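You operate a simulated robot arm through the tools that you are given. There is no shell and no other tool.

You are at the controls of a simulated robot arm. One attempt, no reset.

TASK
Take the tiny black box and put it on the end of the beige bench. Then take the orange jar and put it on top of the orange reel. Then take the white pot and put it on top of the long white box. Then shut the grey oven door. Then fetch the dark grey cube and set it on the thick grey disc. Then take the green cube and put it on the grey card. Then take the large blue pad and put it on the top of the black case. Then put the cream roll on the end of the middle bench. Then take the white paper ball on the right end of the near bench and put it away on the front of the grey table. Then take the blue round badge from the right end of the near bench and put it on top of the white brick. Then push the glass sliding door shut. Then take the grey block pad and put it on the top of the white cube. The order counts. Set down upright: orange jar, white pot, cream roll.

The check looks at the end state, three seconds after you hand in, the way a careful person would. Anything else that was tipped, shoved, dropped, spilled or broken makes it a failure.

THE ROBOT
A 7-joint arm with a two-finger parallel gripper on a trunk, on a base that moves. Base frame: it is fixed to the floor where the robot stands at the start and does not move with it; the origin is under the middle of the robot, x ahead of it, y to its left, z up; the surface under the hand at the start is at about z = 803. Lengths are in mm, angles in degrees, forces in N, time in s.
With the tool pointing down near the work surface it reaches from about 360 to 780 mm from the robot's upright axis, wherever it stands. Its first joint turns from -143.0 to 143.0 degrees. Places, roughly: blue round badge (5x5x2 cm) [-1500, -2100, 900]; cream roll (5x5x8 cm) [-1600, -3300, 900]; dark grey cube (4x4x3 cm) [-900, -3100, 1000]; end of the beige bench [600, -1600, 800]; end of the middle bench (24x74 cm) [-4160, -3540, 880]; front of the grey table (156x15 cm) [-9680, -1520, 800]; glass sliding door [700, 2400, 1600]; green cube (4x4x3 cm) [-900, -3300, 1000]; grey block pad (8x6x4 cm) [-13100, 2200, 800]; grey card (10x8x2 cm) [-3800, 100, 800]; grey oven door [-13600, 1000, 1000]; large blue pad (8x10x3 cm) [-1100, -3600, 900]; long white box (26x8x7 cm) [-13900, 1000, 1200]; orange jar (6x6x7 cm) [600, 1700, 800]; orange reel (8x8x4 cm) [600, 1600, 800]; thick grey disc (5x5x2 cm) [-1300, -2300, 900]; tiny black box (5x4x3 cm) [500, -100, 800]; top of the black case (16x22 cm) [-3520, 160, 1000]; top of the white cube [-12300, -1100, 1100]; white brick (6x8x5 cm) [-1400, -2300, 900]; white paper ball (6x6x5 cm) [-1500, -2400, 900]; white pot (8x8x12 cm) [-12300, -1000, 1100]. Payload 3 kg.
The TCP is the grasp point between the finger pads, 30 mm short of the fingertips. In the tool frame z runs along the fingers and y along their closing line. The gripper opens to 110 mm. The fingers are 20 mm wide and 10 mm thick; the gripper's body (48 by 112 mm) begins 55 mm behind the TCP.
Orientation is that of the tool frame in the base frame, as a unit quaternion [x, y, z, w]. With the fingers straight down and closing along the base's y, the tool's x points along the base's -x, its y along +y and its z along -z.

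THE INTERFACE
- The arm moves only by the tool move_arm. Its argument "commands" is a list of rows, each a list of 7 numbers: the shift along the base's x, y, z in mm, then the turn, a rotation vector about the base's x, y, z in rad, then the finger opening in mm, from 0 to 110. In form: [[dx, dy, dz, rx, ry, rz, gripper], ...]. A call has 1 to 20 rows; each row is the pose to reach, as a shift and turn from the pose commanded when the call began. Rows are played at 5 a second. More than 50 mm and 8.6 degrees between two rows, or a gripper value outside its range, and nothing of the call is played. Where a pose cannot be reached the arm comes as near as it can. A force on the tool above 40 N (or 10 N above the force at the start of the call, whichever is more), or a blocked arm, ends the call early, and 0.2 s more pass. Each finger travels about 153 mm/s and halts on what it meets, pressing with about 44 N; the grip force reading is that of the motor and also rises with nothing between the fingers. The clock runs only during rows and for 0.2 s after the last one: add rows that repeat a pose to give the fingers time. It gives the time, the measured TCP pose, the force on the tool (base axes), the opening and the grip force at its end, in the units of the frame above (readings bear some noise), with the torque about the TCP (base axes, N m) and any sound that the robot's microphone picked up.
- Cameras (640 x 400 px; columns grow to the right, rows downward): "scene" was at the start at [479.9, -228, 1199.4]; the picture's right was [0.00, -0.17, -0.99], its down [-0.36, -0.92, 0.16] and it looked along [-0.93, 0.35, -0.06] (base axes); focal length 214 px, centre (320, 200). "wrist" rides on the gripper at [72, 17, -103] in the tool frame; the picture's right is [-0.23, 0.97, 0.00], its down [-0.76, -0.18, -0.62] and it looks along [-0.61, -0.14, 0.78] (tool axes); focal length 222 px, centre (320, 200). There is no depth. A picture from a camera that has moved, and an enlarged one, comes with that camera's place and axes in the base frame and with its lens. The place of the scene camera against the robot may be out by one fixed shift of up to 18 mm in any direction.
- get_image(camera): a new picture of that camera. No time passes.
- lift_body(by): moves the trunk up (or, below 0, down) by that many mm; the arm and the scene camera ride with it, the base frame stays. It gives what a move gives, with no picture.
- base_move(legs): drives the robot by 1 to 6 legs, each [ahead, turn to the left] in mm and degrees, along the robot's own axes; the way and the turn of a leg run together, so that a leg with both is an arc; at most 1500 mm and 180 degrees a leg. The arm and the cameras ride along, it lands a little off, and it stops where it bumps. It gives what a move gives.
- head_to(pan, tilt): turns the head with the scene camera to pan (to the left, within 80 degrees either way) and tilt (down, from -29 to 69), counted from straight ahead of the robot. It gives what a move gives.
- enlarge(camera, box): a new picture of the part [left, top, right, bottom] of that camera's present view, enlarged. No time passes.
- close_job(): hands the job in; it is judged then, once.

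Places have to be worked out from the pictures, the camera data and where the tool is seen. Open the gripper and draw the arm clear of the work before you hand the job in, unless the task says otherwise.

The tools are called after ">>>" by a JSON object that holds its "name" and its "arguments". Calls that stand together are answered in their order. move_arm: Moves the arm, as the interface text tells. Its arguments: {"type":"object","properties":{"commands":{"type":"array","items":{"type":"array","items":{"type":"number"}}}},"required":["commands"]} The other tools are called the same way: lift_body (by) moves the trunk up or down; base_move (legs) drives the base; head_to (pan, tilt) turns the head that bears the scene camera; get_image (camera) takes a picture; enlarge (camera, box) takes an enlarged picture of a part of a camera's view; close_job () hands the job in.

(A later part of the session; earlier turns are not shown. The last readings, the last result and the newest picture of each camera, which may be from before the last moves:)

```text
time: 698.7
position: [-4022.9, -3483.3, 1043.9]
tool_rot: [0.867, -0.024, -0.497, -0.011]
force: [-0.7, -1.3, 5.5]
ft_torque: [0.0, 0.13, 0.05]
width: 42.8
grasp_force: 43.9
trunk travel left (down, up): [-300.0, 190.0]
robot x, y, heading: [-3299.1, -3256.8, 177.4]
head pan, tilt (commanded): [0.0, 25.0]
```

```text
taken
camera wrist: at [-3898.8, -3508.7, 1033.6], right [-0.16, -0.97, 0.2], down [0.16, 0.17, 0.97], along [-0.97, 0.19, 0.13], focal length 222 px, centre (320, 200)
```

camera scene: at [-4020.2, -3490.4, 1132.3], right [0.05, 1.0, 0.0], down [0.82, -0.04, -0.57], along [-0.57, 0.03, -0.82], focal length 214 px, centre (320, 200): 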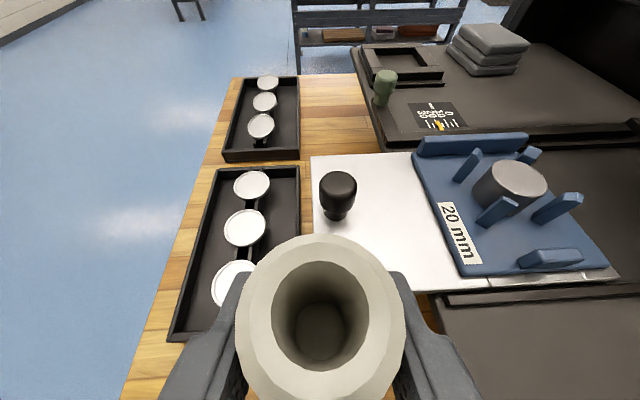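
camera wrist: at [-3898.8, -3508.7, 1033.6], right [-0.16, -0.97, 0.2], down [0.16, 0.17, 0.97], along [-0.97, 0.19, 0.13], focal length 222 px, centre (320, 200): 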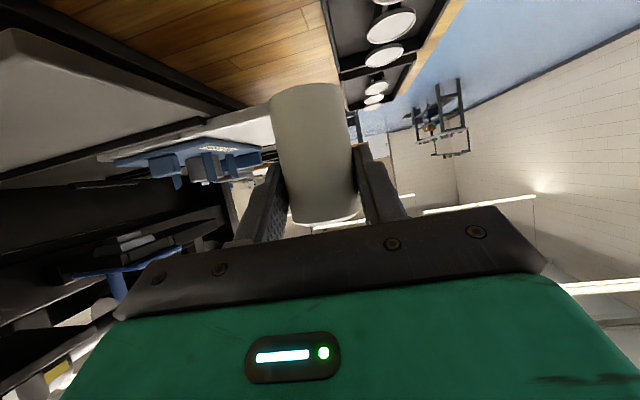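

The roll's bottom has touched the edge of the press's white plate (z≈990, x<-4051). I raise it immediately and shift back toward +x, then inspect.

>>> {"name": "move_arm", "arguments": {"commands": [[2, 0, 10, 0, 0, 0, 38], [8, 0, 30, 0, 0, 0, 38], [18, -4, 45, 0, 0, 0, 38], [18, -7, 45, 0, 0, 0, 38]]}}

>>> {"name": "get_image", "arguments": {"camera": "scene"}}

>>> {"name": "get_image", "arguments": {"camera": "wrist"}}

```text
time: 699.7
position: [-4003.2, -3489.3, 1089.9]
tool_rot: [0.867, -0.023, -0.497, -0.011]
force: [0.2, -0.3, 0.4]
ft_torque: [-0.02, 0.0, -0.01]
width: 42.4
grasp_force: 44.1
trunk travel left (down, up): [-300.0, 190.0]
robot x, y, heading: [-3302.5, -3258.0, 177.4]
head pan, tilt (commanded): [0.0, 25.0]
```

```text
taken
camera scene: at [-4000.8, -3496.1, 1178.6], right [0.05, 1.0, 0.0], down [0.82, -0.04, -0.57], along [-0.57, 0.03, -0.82], focal length 214 px, centre (320, 200)
```

scene: 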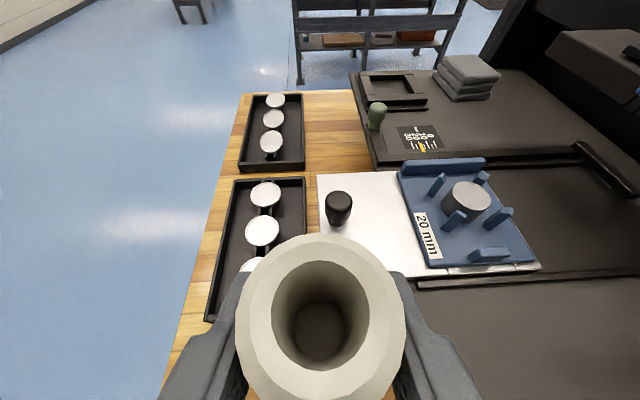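

```text
taken
camera wrist: at [-3879.4, -3514.4, 1079.8], right [-0.16, -0.97, 0.2], down [0.16, 0.17, 0.97], along [-0.97, 0.19, 0.13], focal length 222 px, centre (320, 200)
```

wrist: 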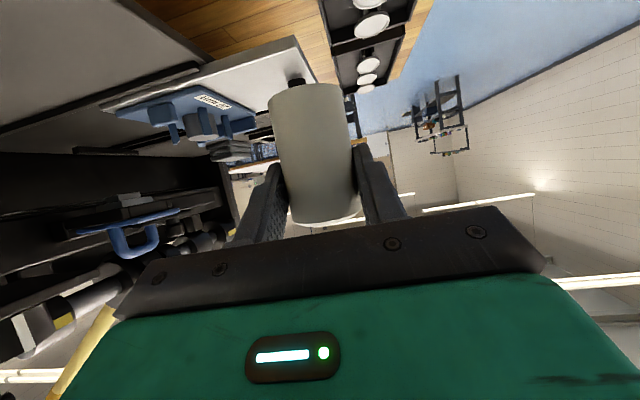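

The roll is fine, only slid ~4 mm in the grip. I go to [-3998,-3477], clear of both trays and of the plate, and descend to just above the bench.

>>> {"name": "move_arm", "arguments": {"commands": [[3, 6, -10, 0, 0, 0, 38], [5, 12, -40, 0, 0, 0, 38], [5, 12, -80, 0, 0, 0, 38], [5, 12, -110, 0, 0, 0, 38], [5, 12, -135, 0, 0, 0, 38], [5, 12, -135, 0, 0, 0, 38]]}}

>>> {"name": "get_image", "arguments": {"camera": "scene"}}

>>> {"name": "get_image", "arguments": {"camera": "wrist"}}

```text
time: 701.1
position: [-3997.6, -3478.4, 952.0]
tool_rot: [0.867, -0.023, -0.497, -0.012]
force: [-0.1, -0.1, -1.2]
ft_torque: [-0.04, -0.01, 0.01]
width: 42.6
grasp_force: 43.8
trunk travel left (down, up): [-300.0, 190.0]
robot x, y, heading: [-3302.7, -3258.4, 177.1]
head pan, tilt (commanded): [0.0, 25.0]
```

```text
taken
camera scene: at [-3994.9, -3484.4, 1040.3], right [0.05, 1.0, 0.0], down [0.82, -0.04, -0.57], along [-0.57, 0.03, -0.82], focal length 214 px, centre (320, 200)
```

scene: 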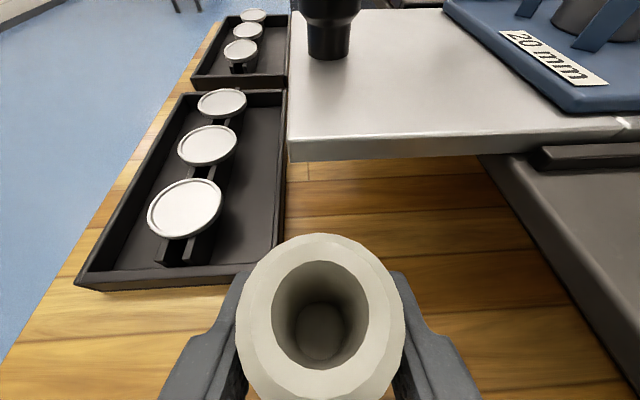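

```text
taken
camera wrist: at [-3873.5, -3502.7, 941.6], right [-0.16, -0.97, 0.2], down [0.16, 0.17, 0.97], along [-0.97, 0.19, 0.13], focal length 222 px, centre (320, 200)
```

wrist: 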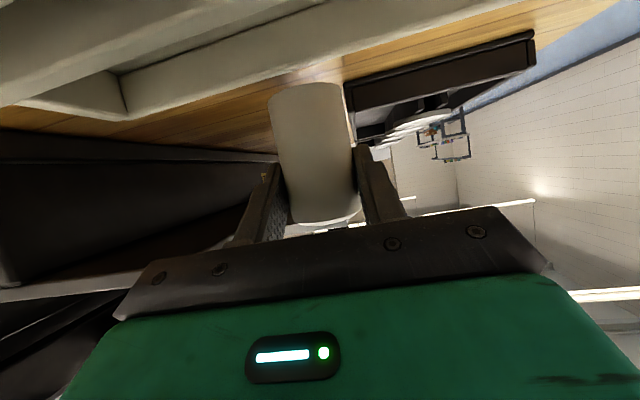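

Clear all round. I creep down to contact.

>>> {"name": "move_arm", "arguments": {"commands": [[0, 0, -3, 0, 0, 0, 38], [0, 0, -6, 0, 0, 0, 38], [0, 0, -8, 0, 0, 0, 38], [0, 0, -8, 0, 0, 0, 38]]}}

```text
time: 702.1
position: [-3999.2, -3477.4, 944.3]
tool_rot: [0.867, -0.023, -0.498, -0.012]
force: [-1.1, -0.3, -1.0]
ft_torque: [-0.02, 0.01, 0.01]
width: 42.4
grasp_force: 44.1
trunk travel left (down, up): [-300.0, 190.0]
robot x, y, heading: [-3300.9, -3255.9, 177.4]
head pan, tilt (commanded): [0.0, 25.0]
```

>>> {"name": "move_arm", "arguments": {"commands": [[0, 0, -2, 0, 0, 0, 38], [0, 0, -4, 0, 0, 0, 38], [0, 0, -4, 0, 0, 0, 38]]}}

```text
time: 702.9
position: [-3999.6, -3476.9, 940.1]
tool_rot: [0.867, -0.024, -0.498, -0.012]
force: [-0.2, -0.4, -0.8]
ft_torque: [-0.02, -0.01, -0.02]
width: 42.5
grasp_force: 44.2
trunk travel left (down, up): [-300.0, 190.0]
robot x, y, heading: [-3297.9, -3252.7, 177.3]
head pan, tilt (commanded): [0.0, 25.0]
```

>>> {"name": "move_arm", "arguments": {"commands": [[0, 0, -2, 0, 0, 0, 38], [0, 0, -3, 0, 0, 0, 38], [0, 0, -3, 0, 0, 0, 38]]}}

```text
time: 703.7
position: [-3999.0, -3478.3, 937.1]
tool_rot: [0.867, -0.022, -0.497, -0.011]
force: [-0.1, -1.6, 3.4]
ft_torque: [-0.05, 0.11, 0.06]
width: 42.7
grasp_force: 43.5
trunk travel left (down, up): [-300.0, 190.0]
robot x, y, heading: [-3300.0, -3256.5, 177.3]
head pan, tilt (commanded): [0.0, 25.0]
```

First contact (3.4 N). One more millimetre, then open slowly.

>>> {"name": "move_arm", "arguments": {"commands": [[0, 0, -1, 0, 0, 0, 38], [0, 0, -1, 0, 0, 0, 38]]}}

>>> {"name": "move_arm", "arguments": {"commands": [[0, 0, 0, 0, 0, 0, 44], [0, 0, 0, 0, 0, 0, 48], [0, 0, 0, 0, 0, 0, 54], [0, 0, 0, 0, 0, 0, 58], [0, 0, 0, 0, 0, 0, 58]]}}

>>> {"name": "get_image", "arguments": {"camera": "scene"}}

>>> {"name": "get_image", "arguments": {"camera": "wrist"}}

```text
time: 704.3
position: [-3997.9, -3477.5, 936.7]
tool_rot: [0.867, -0.023, -0.498, -0.012]
force: [-0.5, -0.9, 2.3]
ft_torque: [-0.01, 0.11, 0.05]
width: 42.5
grasp_force: 43.3
trunk travel left (down, up): [-300.0, 190.0]
robot x, y, heading: [-3300.1, -3254.3, 177.5]
head pan, tilt (commanded): [0.0, 25.0]
```

```text
time: 705.5
position: [-3998.3, -3478.1, 936.8]
tool_rot: [0.867, -0.023, -0.497, -0.011]
force: [-0.4, -0.5, 0.2]
ft_torque: [-0.02, -0.01, 0.02]
width: 57.9
grasp_force: 0.1
trunk travel left (down, up): [-300.0, 190.0]
robot x, y, heading: [-3300.8, -3258.3, 177.2]
head pan, tilt (commanded): [0.0, 25.0]
```

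```text
taken
camera scene: at [-3996.3, -3484.2, 1025.4], right [0.05, 1.0, 0.0], down [0.82, -0.04, -0.57], along [-0.57, 0.03, -0.82], focal length 214 px, centre (320, 200)
```

scene: 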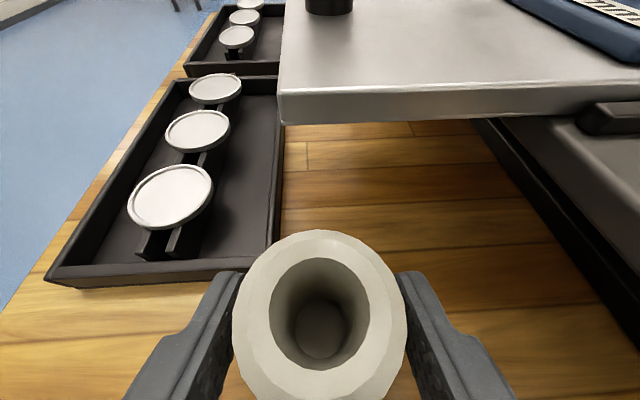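

```text
taken
camera wrist: at [-3874.8, -3502.6, 926.8], right [-0.16, -0.97, 0.2], down [0.16, 0.17, 0.97], along [-0.97, 0.19, 0.13], focal length 222 px, centre (320, 200)
```

wrist: 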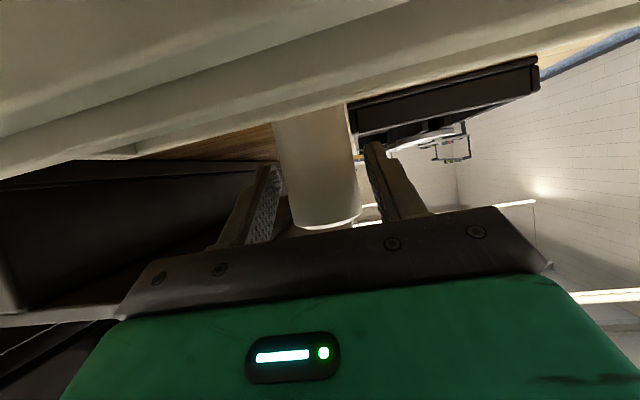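

The roll stands free. I retreat along the tool axis and then rise, and check it.

>>> {"name": "move_arm", "arguments": {"commands": [[9, -0.4, 5, 0, 0, 0, 60], [26, -1.3, 15, 0, 0, 0, 60], [52, -2.6, 30, 0, 0, 0, 60], [86, -4.3, 50, 0, 0, 0, 66], [110, -5, 85, 0, 0, 0, 80], [130, -5, 125, 0, 0, 0, 90], [150, -5, 165, 0, 0, 0, 100], [165, -5, 205, 0, 0, 0, 100]]}}

>>> {"name": "get_image", "arguments": {"camera": "scene"}}

>>> {"name": "enlarge", "arguments": {"camera": "scene", "box": [220, 60, 440, 260]}}

```text
time: 707.3
position: [-3834.4, -3481.9, 1142.2]
tool_rot: [0.867, -0.024, -0.497, -0.013]
force: [-1.1, -0.4, -0.4]
ft_torque: [-0.03, 0.0, -0.05]
width: 100.0
grasp_force: 0.0
trunk travel left (down, up): [-300.0, 190.0]
robot x, y, heading: [-3300.2, -3256.1, 177.4]
head pan, tilt (commanded): [0.0, 25.0]
```

```text
taken
camera scene: at [-3833.2, -3487.9, 1231.9], right [0.05, 1.0, 0.0], down [0.82, -0.04, -0.57], along [-0.57, 0.03, -0.82], focal length 214 px, centre (320, 200)
```

scene: 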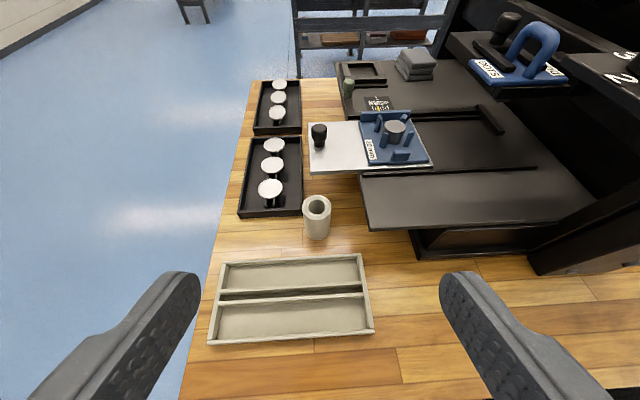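

```text
2.00 times, centred on (330, 160) of scene
camera zoom: at [-3833.2, -3487.9, 1231.9], right [0.05, 1.0, 0.0], down [0.82, -0.04, -0.57], along [-0.57, 0.03, -0.82], focal length 429 px, centre (300, 280)
```

zoom: 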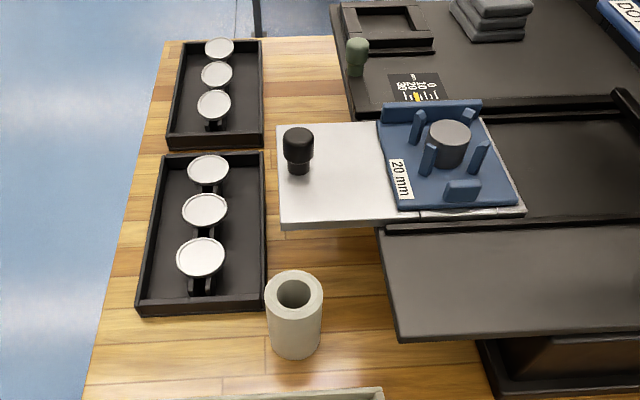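

The cream roll stands upright on the end of the middle bench. I bring the tool vertical and drive toward the paper ball on the near bench.

>>> {"name": "base_move", "arguments": {"legs": [[-330, 0]]}}

>>> {"name": "move_arm", "arguments": {"commands": [[10, 20, 10, 0, -0.13, 0, 100], [20, 40, 20, 0, -0.26, 0, 110], [30, 60, 30, 0, -0.39, 0, 110], [40, 80, 40, 0, -0.52, 0, 110], [50, 100, 50, 0, -0.65, 0, 110], [60, 120, 60, 0, -0.78, 0, 110], [70, 140, 70, 0, -0.91, 0, 110], [80, 160, 80, 0, -1.045, 0, 110], [80, 160, 80, 0, -1.045, 0, 110]]}}

>>> {"name": "base_move", "arguments": {"legs": [[0, -88], [880, 0]]}}

>>> {"name": "base_move", "arguments": {"legs": [[0, -90]]}}

```text
time: 709.5
position: [-3502.5, -3494.2, 1143.4]
tool_rot: [0.867, -0.024, -0.498, -0.012]
force: [-0.7, -0.4, 0.6]
ft_torque: [0.02, 0.0, 0.02]
width: 100.1
grasp_force: 0.0
trunk travel left (down, up): [-300.0, 190.0]
robot x, y, heading: [-2963.3, -3266.5, 177.1]
head pan, tilt (commanded): [0.0, 25.0]
```

```text
time: 711.5
position: [-3423.4, -3334.0, 1223.4]
tool_rot: [1.0, -0.016, 0.002, -0.024]
force: [-0.2, 0.4, 0.0]
ft_torque: [0.01, -0.02, -0.03]
width: 110.2
grasp_force: 0.1
trunk travel left (down, up): [-300.0, 190.0]
robot x, y, heading: [-2965.1, -3267.9, 177.2]
head pan, tilt (commanded): [0.0, 25.0]
```

```text
time: 719.9
position: [-3069.1, -1955.5, 1223.8]
tool_rot: [0.72, -0.693, 0.018, -0.015]
force: [0.3, -0.7, -0.2]
ft_torque: [0.0, 0.0, 0.03]
width: 110.0
grasp_force: 0.0
trunk travel left (down, up): [-300.0, 190.0]
robot x, y, heading: [-2983.7, -2408.0, 91.2]
head pan, tilt (commanded): [0.0, 25.0]
```

```text
time: 724.2
position: [-2529.2, -2323.3, 1224.5]
tool_rot: [-0.017, 1.0, -0.024, -0.002]
force: [-0.5, 0.1, -0.5]
ft_torque: [-0.03, -0.01, -0.03]
width: 109.7
grasp_force: 0.1
trunk travel left (down, up): [-300.0, 190.0]
robot x, y, heading: [-2981.5, -2354.2, 1.3]
head pan, tilt (commanded): [0.0, 25.0]
```

I drive 900 mm to the near bench's west side and look down at the ball area.

>>> {"name": "base_move", "arguments": {"legs": [[895, 0]]}}

>>> {"name": "move_arm", "arguments": {"commands": [[0, -15, 0, 0.024, 0, 0, 110], [0, -30, 0, 0.048, 0, 0, 110], [0, -30, 0, 0.048, 0, 0, 110]]}}

>>> {"name": "head_to", "arguments": {"pan": 0, "tilt": 0}}

>>> {"name": "get_image", "arguments": {"camera": "scene"}}

>>> {"name": "get_image", "arguments": {"camera": "wrist"}}

```text
time: 728.9
position: [-1637.7, -2298.2, 1225.0]
tool_rot: [-0.021, 0.999, -0.024, -0.002]
force: [0.0, 0.1, -0.8]
ft_torque: [0.01, -0.04, 0.0]
width: 109.9
grasp_force: 0.1
trunk travel left (down, up): [-300.0, 190.0]
robot x, y, heading: [-2090.2, -2330.9, 1.5]
head pan, tilt (commanded): [0.0, 25.0]
```

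```text
time: 729.7
position: [-1637.6, -2329.2, 1226.1]
tool_rot: [-0.02, 1.0, 0.001, -0.001]
force: [0.3, -0.3, -0.9]
ft_torque: [0.0, 0.04, -0.01]
width: 109.7
grasp_force: 0.0
trunk travel left (down, up): [-300.0, 190.0]
robot x, y, heading: [-2091.6, -2332.7, 1.4]
head pan, tilt (commanded): [0.0, 25.0]
```

```text
time: 730.6
position: [-1637.0, -2327.0, 1226.1]
tool_rot: [-0.02, 1.0, 0.0, 0.0]
force: [-0.2, -1.6, -0.1]
ft_torque: [-0.02, -0.01, -0.01]
width: 110.3
grasp_force: 0.0
trunk travel left (down, up): [-300.0, 190.0]
robot x, y, heading: [-2090.7, -2329.9, 1.5]
head pan, tilt (commanded): [0.0, 0.0]
```

```text
taken
camera scene: at [-1522.7, -2330.3, 1275.4], right [0.04, -1.0, 0.0], down [-1.0, -0.04, 0.0], along [0.0, 0.0, -1.0], focal length 214 px, centre (320, 200)
```

scene: 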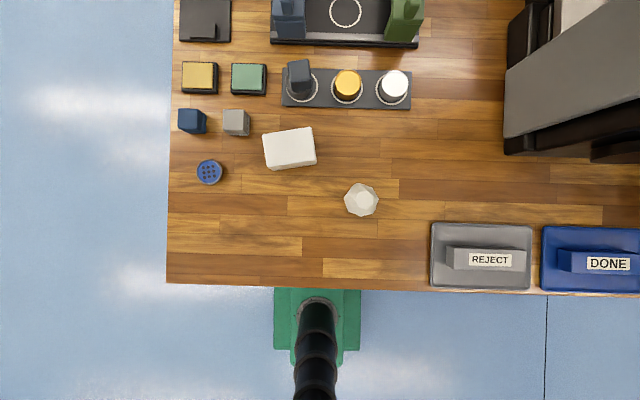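

```text
taken
camera wrist: at [-1711.4, -2315.2, 1329.7], right [0.19, 0.98, 0.0], down [0.77, -0.15, 0.62], along [0.61, -0.12, -0.78], focal length 222 px, centre (320, 200)
```

wrist: 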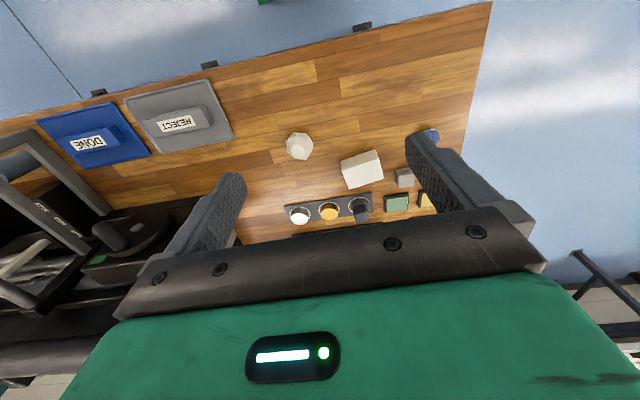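

Ball at ≈[-1526,-2392]; cube-on-disc still in place. I move above the ball and look again.

>>> {"name": "move_arm", "arguments": {"commands": [[28, -16, -40, 0, 0, 0, 110], [56, -32, -80, 0, 0, 0, 110], [84, -48, -120, 0, 0, 0, 110], [111, -64.5, -160, 0, 0, 0, 110], [111, -64.5, -200, 0, 0, 0, 110], [111, -64.5, -230, 0, 0, 0, 110], [111, -64.5, -230, 0, 0, 0, 110]]}}

>>> {"name": "head_to", "arguments": {"pan": 0, "tilt": 30}}

>>> {"name": "get_image", "arguments": {"camera": "scene"}}

>>> {"name": "get_image", "arguments": {"camera": "wrist"}}

```text
refused: row 1 steps farther than a row can; nothing moved
```

```text
time: 731.5
position: [-1636.5, -2327.4, 1226.0]
tool_rot: [-0.019, 1.0, -0.001, -0.001]
force: [-0.4, 0.1, -0.8]
ft_torque: [0.01, -0.01, 0.03]
width: 110.1
grasp_force: 0.1
trunk travel left (down, up): [-300.0, 190.0]
robot x, y, heading: [-2089.3, -2329.9, 1.7]
head pan, tilt (commanded): [0.0, 30.0]
```

```text
taken
camera scene: at [-1570.9, -2332.2, 1275.0], right [0.04, -1.0, 0.0], down [-0.87, -0.03, 0.5], along [-0.5, -0.02, -0.87], focal length 214 px, centre (320, 200)
```

scene: 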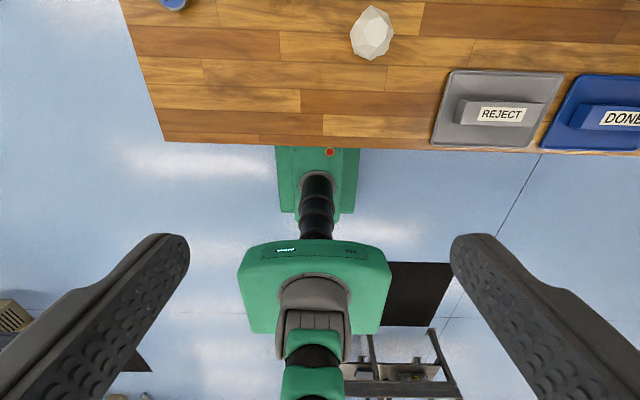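

```text
taken
camera wrist: at [-1711.4, -2315.2, 1329.7], right [0.19, 0.98, 0.0], down [0.77, -0.15, 0.62], along [0.61, -0.12, -0.78], focal length 222 px, centre (320, 200)
```

wrist: 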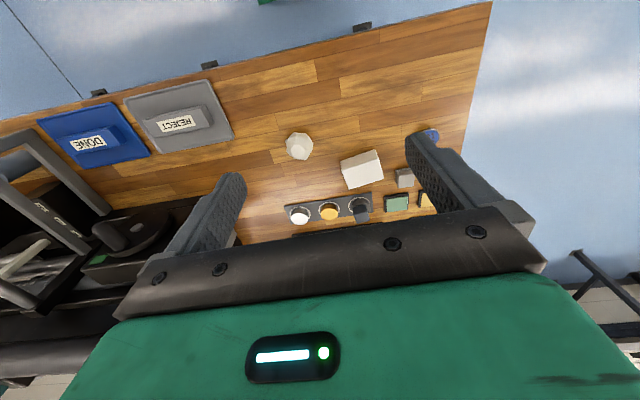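

The rows were too long; I repeat with smaller steps.

>>> {"name": "move_arm", "arguments": {"commands": [[22, -13, -30, 0, 0, 0, 110], [44, -26, -60, 0, 0, 0, 110], [66, -39, -90, 0, 0, 0, 110], [88, -52, -120, 0, 0, 0, 110], [111, -64.5, -150, 0, 0, 0, 110], [111, -64.5, -190, 0, 0, 0, 110], [111, -64.5, -225, 0, 0, 0, 110], [111, -64.5, -225, 0, 0, 0, 110]]}}

>>> {"name": "get_image", "arguments": {"camera": "scene"}}

>>> {"name": "get_image", "arguments": {"camera": "wrist"}}

```text
time: 733.3
position: [-1523.8, -2392.1, 1001.0]
tool_rot: [-0.02, 1.0, 0.0, -0.001]
force: [0.7, 0.4, 0.6]
ft_torque: [0.0, 0.03, -0.02]
width: 109.9
grasp_force: 0.1
trunk travel left (down, up): [-300.0, 190.0]
robot x, y, heading: [-2092.2, -2330.3, 1.6]
head pan, tilt (commanded): [0.0, 30.0]
```

```text
taken
camera scene: at [-1458.7, -2397.4, 1049.5], right [0.04, -1.0, 0.0], down [-0.86, -0.03, 0.5], along [-0.5, -0.02, -0.87], focal length 214 px, centre (320, 200)
```

scene: 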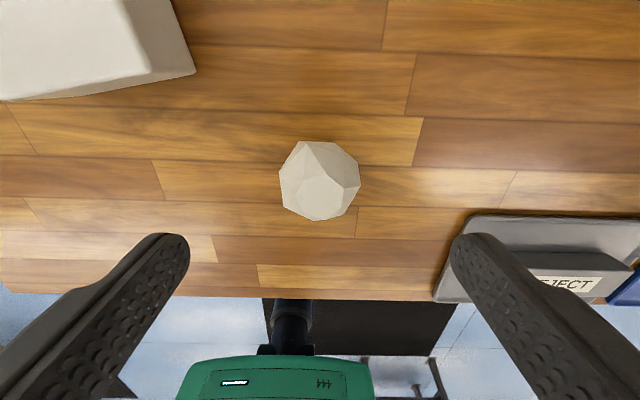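

```text
taken
camera wrist: at [-1599.1, -2380.4, 1104.3], right [0.19, 0.98, 0.0], down [0.77, -0.15, 0.62], along [0.61, -0.12, -0.78], focal length 222 px, centre (320, 200)
```

wrist: 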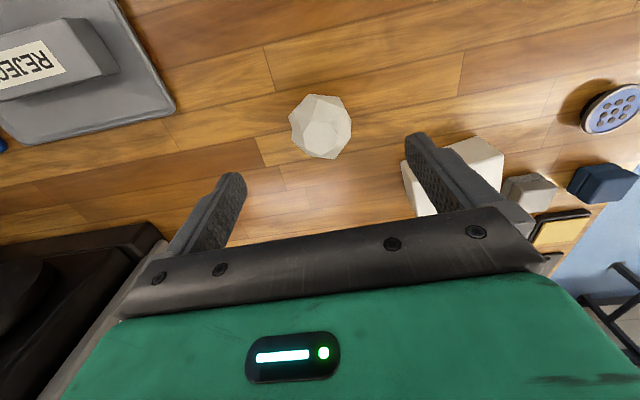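

Ball centred. I descend to TCP z≈920 with 95 mm opening.

>>> {"name": "move_arm", "arguments": {"commands": [[-2, -1, -30, 0, 0, 0, 100], [-2, -1, -60, 0, 0, 0, 95], [-2, -1, -80, 0, 0, 0, 95], [-2, -1, -80, 0, 0, 0, 95]]}}

>>> {"name": "get_image", "arguments": {"camera": "scene"}}

>>> {"name": "get_image", "arguments": {"camera": "wrist"}}

```text
time: 734.3
position: [-1528.0, -2393.6, 922.9]
tool_rot: [-0.019, 1.0, 0.0, 0.0]
force: [-0.1, 0.2, 0.2]
ft_torque: [0.0, 0.03, -0.01]
width: 95.0
grasp_force: 0.0
trunk travel left (down, up): [-300.0, 190.0]
robot x, y, heading: [-2085.5, -2335.2, 1.7]
head pan, tilt (commanded): [0.0, 30.0]
```

```text
taken
camera scene: at [-1461.1, -2397.8, 970.7], right [0.04, -1.0, 0.0], down [-0.86, -0.03, 0.5], along [-0.5, -0.02, -0.87], focal length 214 px, centre (320, 200)
```

scene: 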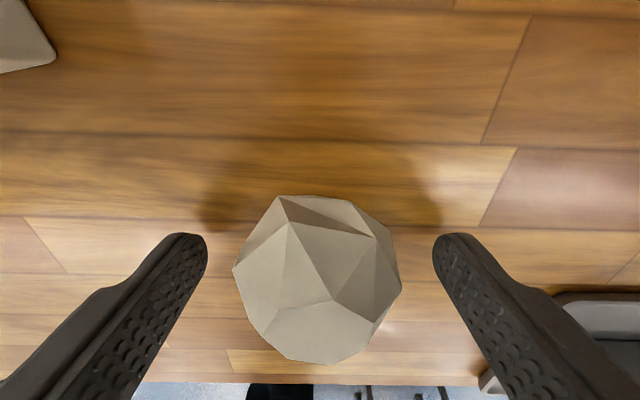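

```text
taken
camera wrist: at [-1601.5, -2380.8, 1025.4], right [0.19, 0.98, 0.0], down [0.77, -0.15, 0.62], along [0.61, -0.12, -0.78], focal length 222 px, centre (320, 200)
```

wrist: 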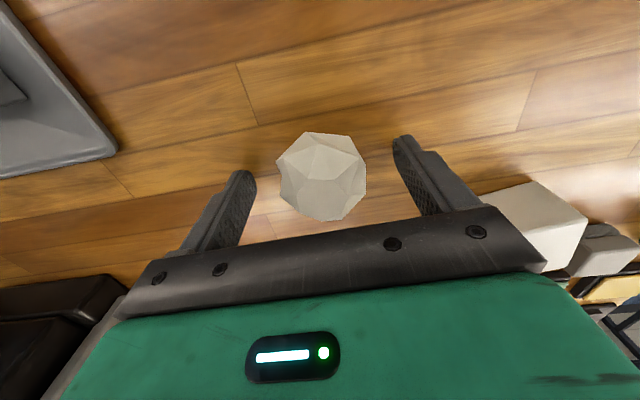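

I lower 2 mm and close on the ball, then lift.

>>> {"name": "move_arm", "arguments": {"commands": [[0, 0, -2, 0, 0, 0, 85], [0, 0, -2, 0, 0, 0, 70], [0, 0, -2, 0, 0, 0, 56], [0, 0, -2, 0, 0, 0, 45], [0, 0, -2, 0, 0, 0, 40], [0, 0, -2, 0, 0, 0, 40]]}}

>>> {"name": "move_arm", "arguments": {"commands": [[0, 0, 20, 0, 0, 0, 40], [0, 0, 60, 0, 0, 0, 40], [0, 0, 105, 0, 0, 0, 40], [0, 0, 150, 0, 0, 0, 40], [-20, 10, 190, 0, 0, 0, 40], [-50, 25, 225, 0, 0, 0, 40], [-80, 40, 260, 0, 0, 0, 40]]}}

>>> {"name": "get_image", "arguments": {"camera": "scene"}}

>>> {"name": "get_image", "arguments": {"camera": "wrist"}}

```text
time: 735.7
position: [-1527.8, -2394.2, 919.5]
tool_rot: [-0.02, 1.0, 0.0, 0.0]
force: [-1.1, -0.5, 2.4]
ft_torque: [0.03, -0.01, -0.01]
width: 50.6
grasp_force: 44.1
trunk travel left (down, up): [-300.0, 190.0]
robot x, y, heading: [-2090.8, -2330.0, 1.7]
head pan, tilt (commanded): [0.0, 30.0]
```

```text
time: 737.3
position: [-1610.3, -2354.5, 1178.7]
tool_rot: [-0.02, 1.0, -0.001, -0.002]
force: [-0.1, -0.3, -0.9]
ft_torque: [0.01, 0.01, -0.01]
width: 50.6
grasp_force: 43.8
trunk travel left (down, up): [-300.0, 190.0]
robot x, y, heading: [-2090.1, -2330.1, 1.7]
head pan, tilt (commanded): [0.0, 30.0]
```

```text
taken
camera scene: at [-1543.3, -2358.3, 1228.8], right [0.04, -1.0, 0.0], down [-0.86, -0.03, 0.5], along [-0.5, -0.02, -0.86], focal length 214 px, centre (320, 200)
```

scene: 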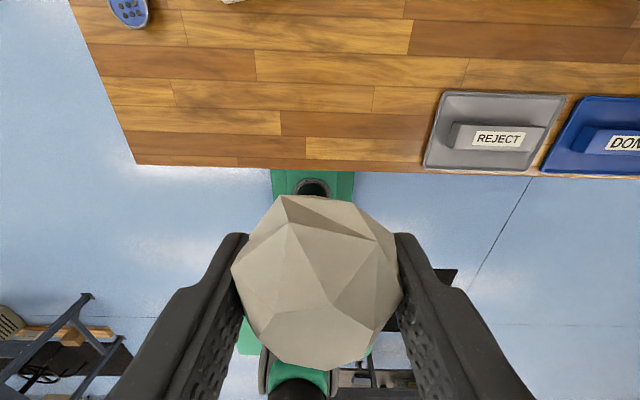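

```text
taken
camera wrist: at [-1683.6, -2341.4, 1283.7], right [0.19, 0.98, 0.0], down [0.77, -0.15, 0.62], along [0.61, -0.12, -0.78], focal length 222 px, centre (320, 200)
```

wrist: 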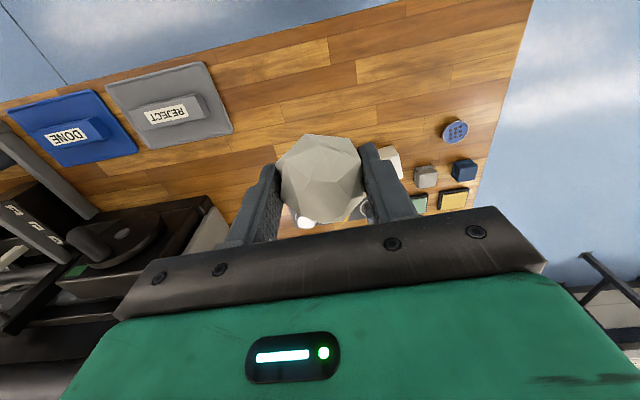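

Ball held at 50.6 mm. I back out, go north to the corridor and drive west to the grey table.

>>> {"name": "base_move", "arguments": {"legs": [[-560, 0], [0, 89], [1260, 0]]}}

>>> {"name": "base_move", "arguments": {"legs": [[0, 89], [1500, 0], [1500, 0], [1500, 0]]}}

>>> {"name": "head_to", "arguments": {"pan": 0, "tilt": -28}}

>>> {"name": "get_image", "arguments": {"camera": "scene"}}

```text
time: 750.4
position: [-2623.9, -599.2, 1180.0]
tool_rot: [0.715, -0.699, 0.0, 0.001]
force: [0.0, -0.5, -0.4]
ft_torque: [0.02, 0.0, -0.02]
width: 50.0
grasp_force: 44.5
trunk travel left (down, up): [-300.0, 190.0]
robot x, y, heading: [-2650.7, -1079.3, 90.8]
head pan, tilt (commanded): [0.0, 30.0]
```

```text
time: 775.7
position: [-7638.7, -986.0, 1179.8]
tool_rot: [1.0, -0.004, 0.0, 0.0]
force: [0.3, 0.4, -0.2]
ft_torque: [0.03, 0.0, -0.02]
width: 49.1
grasp_force: 44.3
trunk travel left (down, up): [-300.0, 190.0]
robot x, y, heading: [-7159.4, -1036.1, 178.7]
head pan, tilt (commanded): [0.0, 30.0]
```

```text
time: 777.0
position: [-7638.8, -986.7, 1180.0]
tool_rot: [1.0, -0.003, 0.001, 0.0]
force: [0.6, 0.2, 0.4]
ft_torque: [0.05, -0.01, -0.01]
width: 49.4
grasp_force: 44.2
trunk travel left (down, up): [-300.0, 190.0]
robot x, y, heading: [-7159.5, -1032.8, 178.9]
head pan, tilt (commanded): [0.0, -28.0]
```

```text
taken
camera scene: at [-7784.0, -992.3, 1252.5], right [0.01, 1.0, 0.0], down [0.88, -0.01, -0.47], along [-0.47, 0.0, -0.88], focal length 214 px, centre (320, 200)
```

scene: 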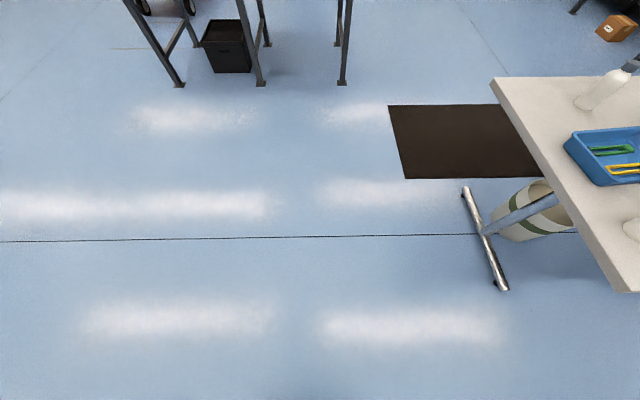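

Path ahead is clear. I drive 1600 mm more and look at the grey table.

>>> {"name": "base_move", "arguments": {"legs": [[1500, 0], [200, 0]]}}

>>> {"name": "get_image", "arguments": {"camera": "scene"}}

>>> {"name": "get_image", "arguments": {"camera": "wrist"}}

```text
time: 785.6
position: [-9329.6, -982.9, 1181.9]
tool_rot: [1.0, 0.007, 0.0, -0.001]
force: [-0.9, 0.9, -0.3]
ft_torque: [-0.04, 0.07, -0.01]
width: 49.1
grasp_force: 43.1
trunk travel left (down, up): [-300.0, 190.0]
robot x, y, heading: [-8845.9, -1020.6, -180.2]
head pan, tilt (commanded): [0.0, -28.0]
```

```text
taken
camera scene: at [-9473.6, -990.9, 1252.8], right [-0.01, 1.0, 0.0], down [0.88, 0.01, -0.47], along [-0.47, -0.01, -0.88], focal length 214 px, centre (320, 200)
```

scene: 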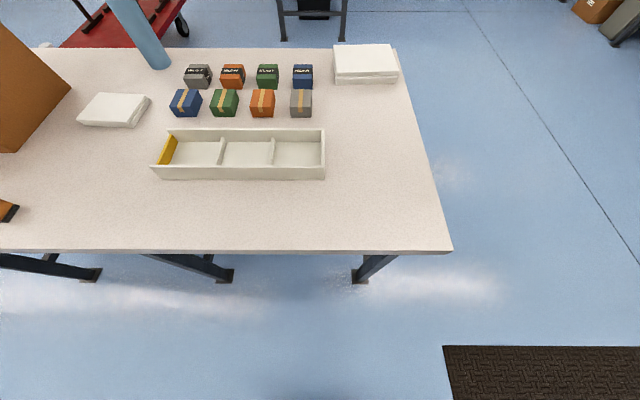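

```text
taken
camera wrist: at [-9257.4, -999.5, 1284.8], right [-0.21, -0.98, 0.0], down [-0.76, 0.17, 0.62], along [-0.61, 0.13, -0.78], focal length 222 px, centre (320, 200)
```

wrist: 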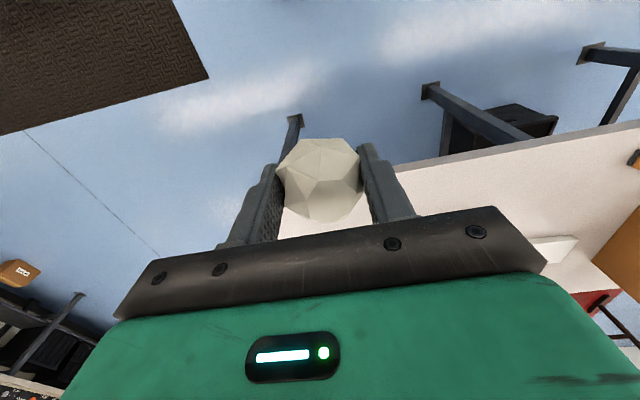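

The front strip of the grey table (front edge x≈-9599) is free. I drive 280 mm forward and bring the ball over [-9682,-985].

>>> {"name": "base_move", "arguments": {"legs": [[280, 0]]}}

>>> {"name": "head_to", "arguments": {"pan": 0, "tilt": 30}}

>>> {"name": "move_arm", "arguments": {"commands": [[-25, 0, -35, 0, 0, 0, 40], [-50, 0, -70, 0, 0, 0, 40], [-73, 0, -110, 0, 0, 0, 40], [-73, 0, -150, 0, 0, 0, 40], [-73, 0, -190, 0, 0, 0, 40], [-73, 0, -230, 0, 0, 0, 40], [-73, 0, -270, 0, 0, 0, 40], [-73, 0, -300, 0, 0, 0, 40], [-73, 0, -300, 0, 0, 0, 40]]}}

>>> {"name": "get_image", "arguments": {"camera": "scene"}}

>>> {"name": "get_image", "arguments": {"camera": "wrist"}}

```text
time: 787.5
position: [-9614.0, -981.2, 1181.9]
tool_rot: [1.0, 0.007, -0.001, 0.0]
force: [0.5, 0.6, -0.7]
ft_torque: [-0.03, -0.02, 0.03]
width: 49.3
grasp_force: 43.9
trunk travel left (down, up): [-300.0, 190.0]
robot x, y, heading: [-9128.8, -1018.1, 179.7]
head pan, tilt (commanded): [0.0, -28.0]
```

```text
time: 788.8
position: [-9613.0, -982.0, 1182.9]
tool_rot: [1.0, 0.005, 0.0, 0.0]
force: [0.2, 0.2, 0.5]
ft_torque: [0.0, 0.03, 0.03]
width: 48.9
grasp_force: 44.1
trunk travel left (down, up): [-300.0, 190.0]
robot x, y, heading: [-9133.3, -1019.4, 180.1]
head pan, tilt (commanded): [0.0, 30.0]
```

```text
time: 790.8
position: [-9685.5, -980.6, 883.9]
tool_rot: [1.0, 0.006, 0.0, 0.0]
force: [0.3, -0.2, -0.4]
ft_torque: [-0.01, 0.01, -0.02]
width: 49.0
grasp_force: 44.1
trunk travel left (down, up): [-300.0, 190.0]
robot x, y, heading: [-9132.4, -1020.5, 180.2]
head pan, tilt (commanded): [0.0, 30.0]
```

```text
taken
camera scene: at [-9743.3, -988.8, 932.1], right [-0.01, 1.0, 0.0], down [0.87, 0.01, 0.5], along [0.5, 0.01, -0.87], focal length 214 px, centre (320, 200)
```

scene: 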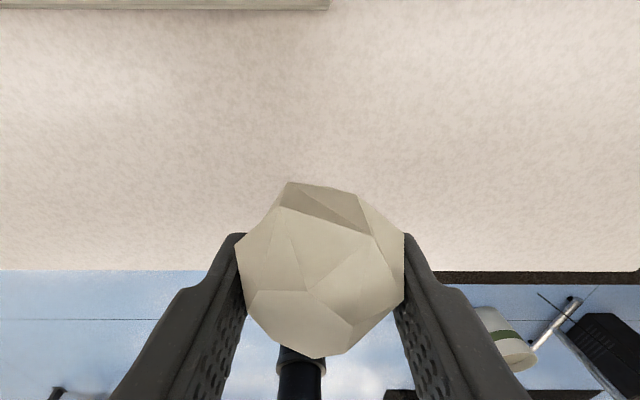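

```text
taken
camera wrist: at [-9614.8, -998.7, 986.8], right [-0.22, -0.98, 0.0], down [-0.76, 0.17, 0.62], along [-0.61, 0.13, -0.78], focal length 222 px, centre (320, 200)
```

wrist: 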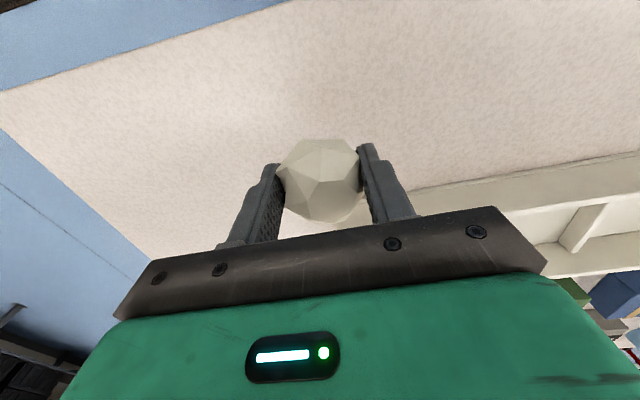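

Over the strip. I lower toward the surface.

>>> {"name": "move_arm", "arguments": {"commands": [[2, 0, -25, 0, 0, 0, 40], [2, 0, -45, 0, 0, 0, 40], [2, 0, -52, 0, 0, 0, 40], [2, 0, -52, 0, 0, 0, 40]]}}

>>> {"name": "move_arm", "arguments": {"commands": [[0, 0, -3, 0, 0, 0, 40], [0, 0, -6, 0, 0, 0, 40], [0, 0, -8, 0, 0, 0, 40], [0, 0, -8, 0, 0, 0, 40]]}}

```text
time: 791.8
position: [-9683.3, -981.9, 829.8]
tool_rot: [1.0, 0.007, 0.001, 0.0]
force: [-0.6, -0.5, -0.4]
ft_torque: [0.03, 0.01, 0.05]
width: 49.1
grasp_force: 43.6
trunk travel left (down, up): [-300.0, 190.0]
robot x, y, heading: [-9134.8, -1022.5, 180.0]
head pan, tilt (commanded): [0.0, 30.0]
```

```text
time: 792.5
position: [-9685.2, -981.8, 828.0]
tool_rot: [1.0, 0.006, -0.003, 0.0]
force: [7.1, 0.0, 18.9]
ft_torque: [-0.16, -0.16, 0.04]
width: 49.4
grasp_force: 44.1
trunk travel left (down, up): [-300.0, 190.0]
robot x, y, heading: [-9129.5, -1018.3, -180.2]
head pan, tilt (commanded): [0.0, 30.0]
stopped in row 3: the force on the tool passed its limit at 42 N (the readings are from after the stop); the commanded pose is now the measured one
```

Contact. I ease up 1.5 mm and open slowly.

>>> {"name": "move_arm", "arguments": {"commands": [[0, 0, 1, 0, 0, 0, 40], [0, 0, 1.5, 0, 0, 0, 40]]}}

>>> {"name": "move_arm", "arguments": {"commands": [[0, 0, 0, 0, 0, 0, 52], [0, 0, 0, 0, 0, 0, 58], [0, 0, 0, 0, 0, 0, 66], [0, 0, 0, 0, 0, 0, 76], [0, 0, 0, 0, 0, 0, 86], [0, 0, 0, 0, 0, 0, 86]]}}

>>> {"name": "get_image", "arguments": {"camera": "scene"}}

```text
time: 793.1
position: [-9686.7, -981.1, 827.3]
tool_rot: [1.0, 0.007, -0.002, 0.0]
force: [-1.2, -1.3, 4.6]
ft_torque: [-0.1, 0.06, -0.02]
width: 49.4
grasp_force: 43.7
trunk travel left (down, up): [-300.0, 190.0]
robot x, y, heading: [-9136.4, -1020.3, -180.0]
head pan, tilt (commanded): [0.0, 30.0]
```

```text
time: 794.5
position: [-9686.8, -981.7, 828.2]
tool_rot: [1.0, 0.006, -0.002, 0.0]
force: [0.0, 0.7, -0.1]
ft_torque: [0.0, 0.01, 0.03]
width: 85.8
grasp_force: 0.1
trunk travel left (down, up): [-300.0, 190.0]
robot x, y, heading: [-9134.5, -1019.7, -180.1]
head pan, tilt (commanded): [0.0, 30.0]
```

```text
taken
camera scene: at [-9742.9, -988.5, 877.4], right [-0.01, 1.0, 0.0], down [0.87, 0.01, 0.5], along [0.5, 0.01, -0.87], focal length 214 px, centre (320, 200)
```

scene: 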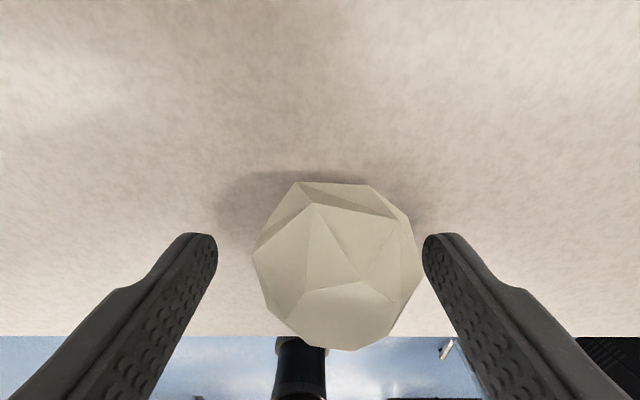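

The ball rocked to the +y finger. I open wider slowly and see where it settles.

>>> {"name": "move_arm", "arguments": {"commands": [[0, 0, 0, 0, 0, 0, 90], [0, 0, 0, 0, 0, 0, 95], [0, 0, 0, 0, 0, 0, 100], [0, 0, 0, 0, 0, 0, 108], [0, 0, 0, 0, 0, 0, 110], [0, 0, 0, 0, 0, 0, 110]]}}

>>> {"name": "get_image", "arguments": {"camera": "scene"}}

>>> {"name": "get_image", "arguments": {"camera": "wrist"}}

```text
time: 795.9
position: [-9686.5, -981.4, 827.8]
tool_rot: [1.0, 0.007, -0.003, 0.0]
force: [-0.3, -0.4, 0.9]
ft_torque: [-0.03, -0.02, 0.02]
width: 109.8
grasp_force: 0.1
trunk travel left (down, up): [-300.0, 190.0]
robot x, y, heading: [-9134.4, -1019.2, -179.7]
head pan, tilt (commanded): [0.0, 30.0]
```

```text
taken
camera scene: at [-9742.9, -988.5, 877.4], right [-0.01, 1.0, 0.0], down [0.87, 0.01, 0.5], along [0.5, 0.01, -0.87], focal length 214 px, centre (320, 200)
```

scene: 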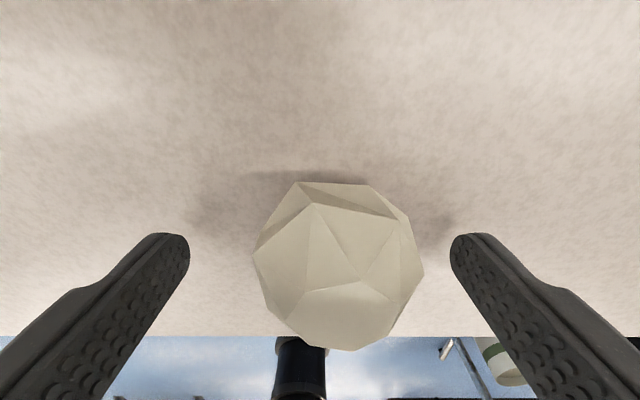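

```text
taken
camera wrist: at [-9614.2, -998.4, 931.5], right [-0.22, -0.98, 0.0], down [-0.76, 0.17, 0.63], along [-0.61, 0.13, -0.78], focal length 222 px, centre (320, 200)
```

wrist: 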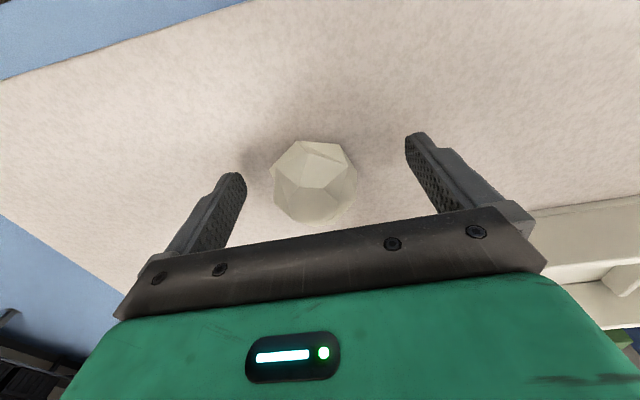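

The ball rests stably on a facet. I rise straight up and verify.

>>> {"name": "move_arm", "arguments": {"commands": [[0, 0, 15, 0, 0, 0, 110], [0, 0, 50, 0, 0, 0, 110], [0, 0, 95, 0, 0, 0, 110], [0, 0, 140, 0, 0, 0, 110], [0, 0, 185, 0, 0, 0, 110], [0, 0, 230, 0, 0, 0, 110], [20, 0, 275, 0, 0, 0, 110], [50, 0, 310, 0, 0, 0, 110]]}}

>>> {"name": "get_image", "arguments": {"camera": "scene"}}

```text
time: 797.7
position: [-9636.3, -980.7, 1137.5]
tool_rot: [1.0, 0.006, -0.001, 0.001]
force: [0.3, -0.6, -0.9]
ft_torque: [0.0, -0.04, 0.03]
width: 110.1
grasp_force: 0.1
trunk travel left (down, up): [-300.0, 190.0]
robot x, y, heading: [-9132.8, -1016.3, -179.9]
head pan, tilt (commanded): [0.0, 30.0]
```

```text
taken
camera scene: at [-9693.2, -988.8, 1187.0], right [-0.01, 1.0, 0.0], down [0.87, 0.01, 0.5], along [0.5, 0.01, -0.87], focal length 214 px, centre (320, 200)
```

scene: 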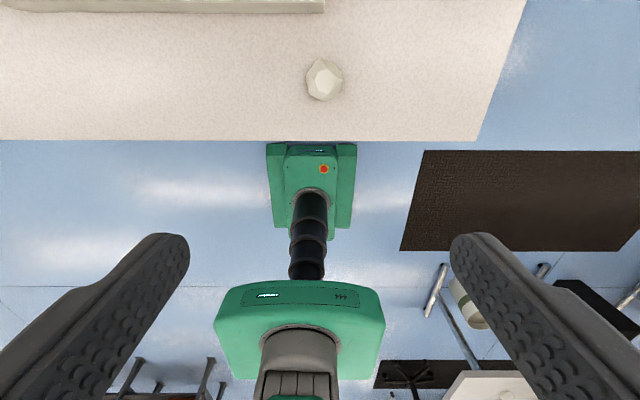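

Ball is on the front strip. Next the blue badge: I back off, turn around in two steps and drive back east.

>>> {"name": "base_move", "arguments": {"legs": [[-260, 0], [0, 90]]}}

>>> {"name": "base_move", "arguments": {"legs": [[0, 90]]}}

>>> {"name": "base_move", "arguments": {"legs": [[1500, 0], [1500, 0], [1500, 0]]}}

```text
time: 803.6
position: [-8895.5, -1522.4, 1137.4]
tool_rot: [0.688, 0.726, -0.002, 0.001]
force: [-0.2, 0.2, 0.9]
ft_torque: [-0.02, -0.01, 0.0]
width: 110.0
grasp_force: 0.1
trunk travel left (down, up): [-300.0, 190.0]
robot x, y, heading: [-8939.7, -1023.6, -87.5]
head pan, tilt (commanded): [0.0, 30.0]
```

```text
time: 808.0
position: [-8439.5, -967.9, 1137.3]
tool_rot: [-0.036, 0.999, 0.0, 0.002]
force: [0.4, 0.5, 0.4]
ft_torque: [-0.01, -0.01, 0.0]
width: 110.0
grasp_force: 0.0
trunk travel left (down, up): [-300.0, 190.0]
robot x, y, heading: [-8939.2, -1082.7, 3.1]
head pan, tilt (commanded): [0.0, 30.0]
```

```text
time: 829.2
position: [-4002.1, -742.5, 1138.1]
tool_rot: [-0.041, 0.999, 0.0, 0.001]
force: [0.2, -0.2, -0.1]
ft_torque: [-0.01, 0.01, -0.05]
width: 109.9
grasp_force: 0.2
trunk travel left (down, up): [-300.0, 190.0]
robot x, y, heading: [-4498.5, -858.5, 3.9]
head pan, tilt (commanded): [0.0, 30.0]
```

I correct heading slightly to stay clear of the bench on the left, drive on to x≈-2700, then turn south.

>>> {"name": "base_move", "arguments": {"legs": [[0, -9], [1500, 0], [330, 0], [0, -85]]}}

>>> {"name": "base_move", "arguments": {"legs": [[1190, 0], [0, 90]]}}

```text
time: 842.8
position: [-2628.7, -1547.4, 1139.0]
tool_rot: [0.72, 0.694, -0.002, 0.001]
force: [-1.1, -0.9, -0.2]
ft_torque: [-0.02, 0.0, -0.01]
width: 110.0
grasp_force: 0.0
trunk travel left (down, up): [-300.0, 190.0]
robot x, y, heading: [-2625.7, -1042.7, -93.2]
head pan, tilt (commanded): [0.0, 30.0]
```

```text
time: 852.7
position: [-2185.0, -2218.6, 1138.7]
tool_rot: [0.027, 1.0, 0.0, 0.002]
force: [-0.1, -0.1, 0.4]
ft_torque: [-0.01, 0.01, 0.0]
width: 110.1
grasp_force: 0.0
trunk travel left (down, up): [-300.0, 190.0]
robot x, y, heading: [-2691.7, -2267.8, -4.2]
head pan, tilt (commanded): [0.0, 30.0]
```

I straighten, drive 600 mm to the bench's west side, and look down.

>>> {"name": "base_move", "arguments": {"legs": [[0, 4.5], [600, 0]]}}

>>> {"name": "move_arm", "arguments": {"commands": [[-10, 10, 30, 0, 0, 0, 110], [-20, 20, 60, 0, 0, 0, 110], [-30, 30, 80, 0, 0, 0, 110], [-30, 30, 80, 0, 0, 0, 110]]}}

>>> {"name": "head_to", "arguments": {"pan": 0, "tilt": 0}}

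>>> {"name": "get_image", "arguments": {"camera": "scene"}}

>>> {"name": "get_image", "arguments": {"camera": "wrist"}}

```text
time: 856.5
position: [-1592.3, -2172.6, 1139.8]
tool_rot: [-0.015, 1.0, 0.0, 0.002]
force: [0.1, -0.2, -0.3]
ft_torque: [0.01, 0.01, 0.0]
width: 110.3
grasp_force: 0.1
trunk travel left (down, up): [-300.0, 190.0]
robot x, y, heading: [-2090.3, -2261.6, 1.1]
head pan, tilt (commanded): [0.0, 30.0]
```

```text
time: 857.5
position: [-1623.0, -2142.5, 1220.2]
tool_rot: [-0.016, 1.0, 0.001, 0.002]
force: [0.1, -0.1, -0.1]
ft_torque: [0.0, 0.03, 0.03]
width: 109.9
grasp_force: 0.2
trunk travel left (down, up): [-300.0, 190.0]
robot x, y, heading: [-2092.8, -2268.5, 0.6]
head pan, tilt (commanded): [0.0, 30.0]
```

```text
time: 858.5
position: [-1622.3, -2141.5, 1220.1]
tool_rot: [-0.016, 1.0, 0.0, 0.002]
force: [-0.3, -0.4, -0.9]
ft_torque: [0.0, -0.01, -0.01]
width: 110.0
grasp_force: 0.1
trunk travel left (down, up): [-300.0, 190.0]
robot x, y, heading: [-2092.6, -2264.9, 0.7]
head pan, tilt (commanded): [0.0, 0.0]
```

```text
taken
camera scene: at [-1508.6, -2146.0, 1270.4], right [0.03, -1.0, 0.0], down [-1.0, -0.03, 0.0], along [0.0, 0.0, -1.0], focal length 214 px, centre (320, 200)
```

scene: 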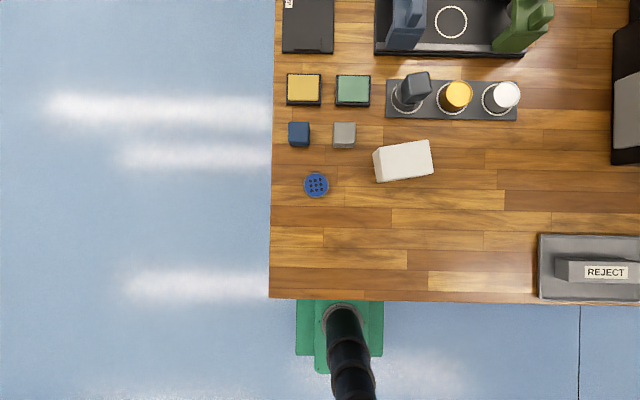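

```text
taken
camera wrist: at [-1697.5, -2129.3, 1323.9], right [0.2, 0.98, 0.0], down [0.76, -0.15, 0.63], along [0.61, -0.12, -0.78], focal length 222 px, centre (320, 200)
```

wrist: 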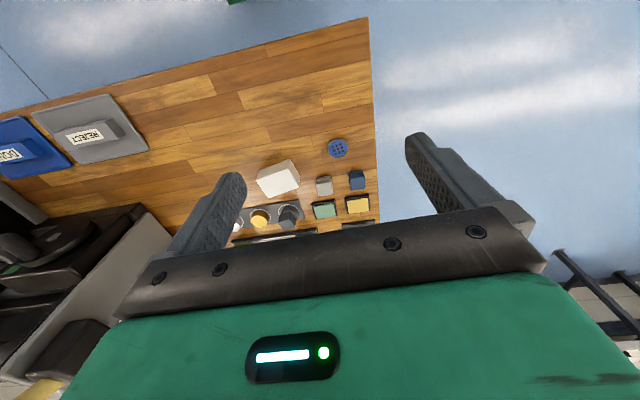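

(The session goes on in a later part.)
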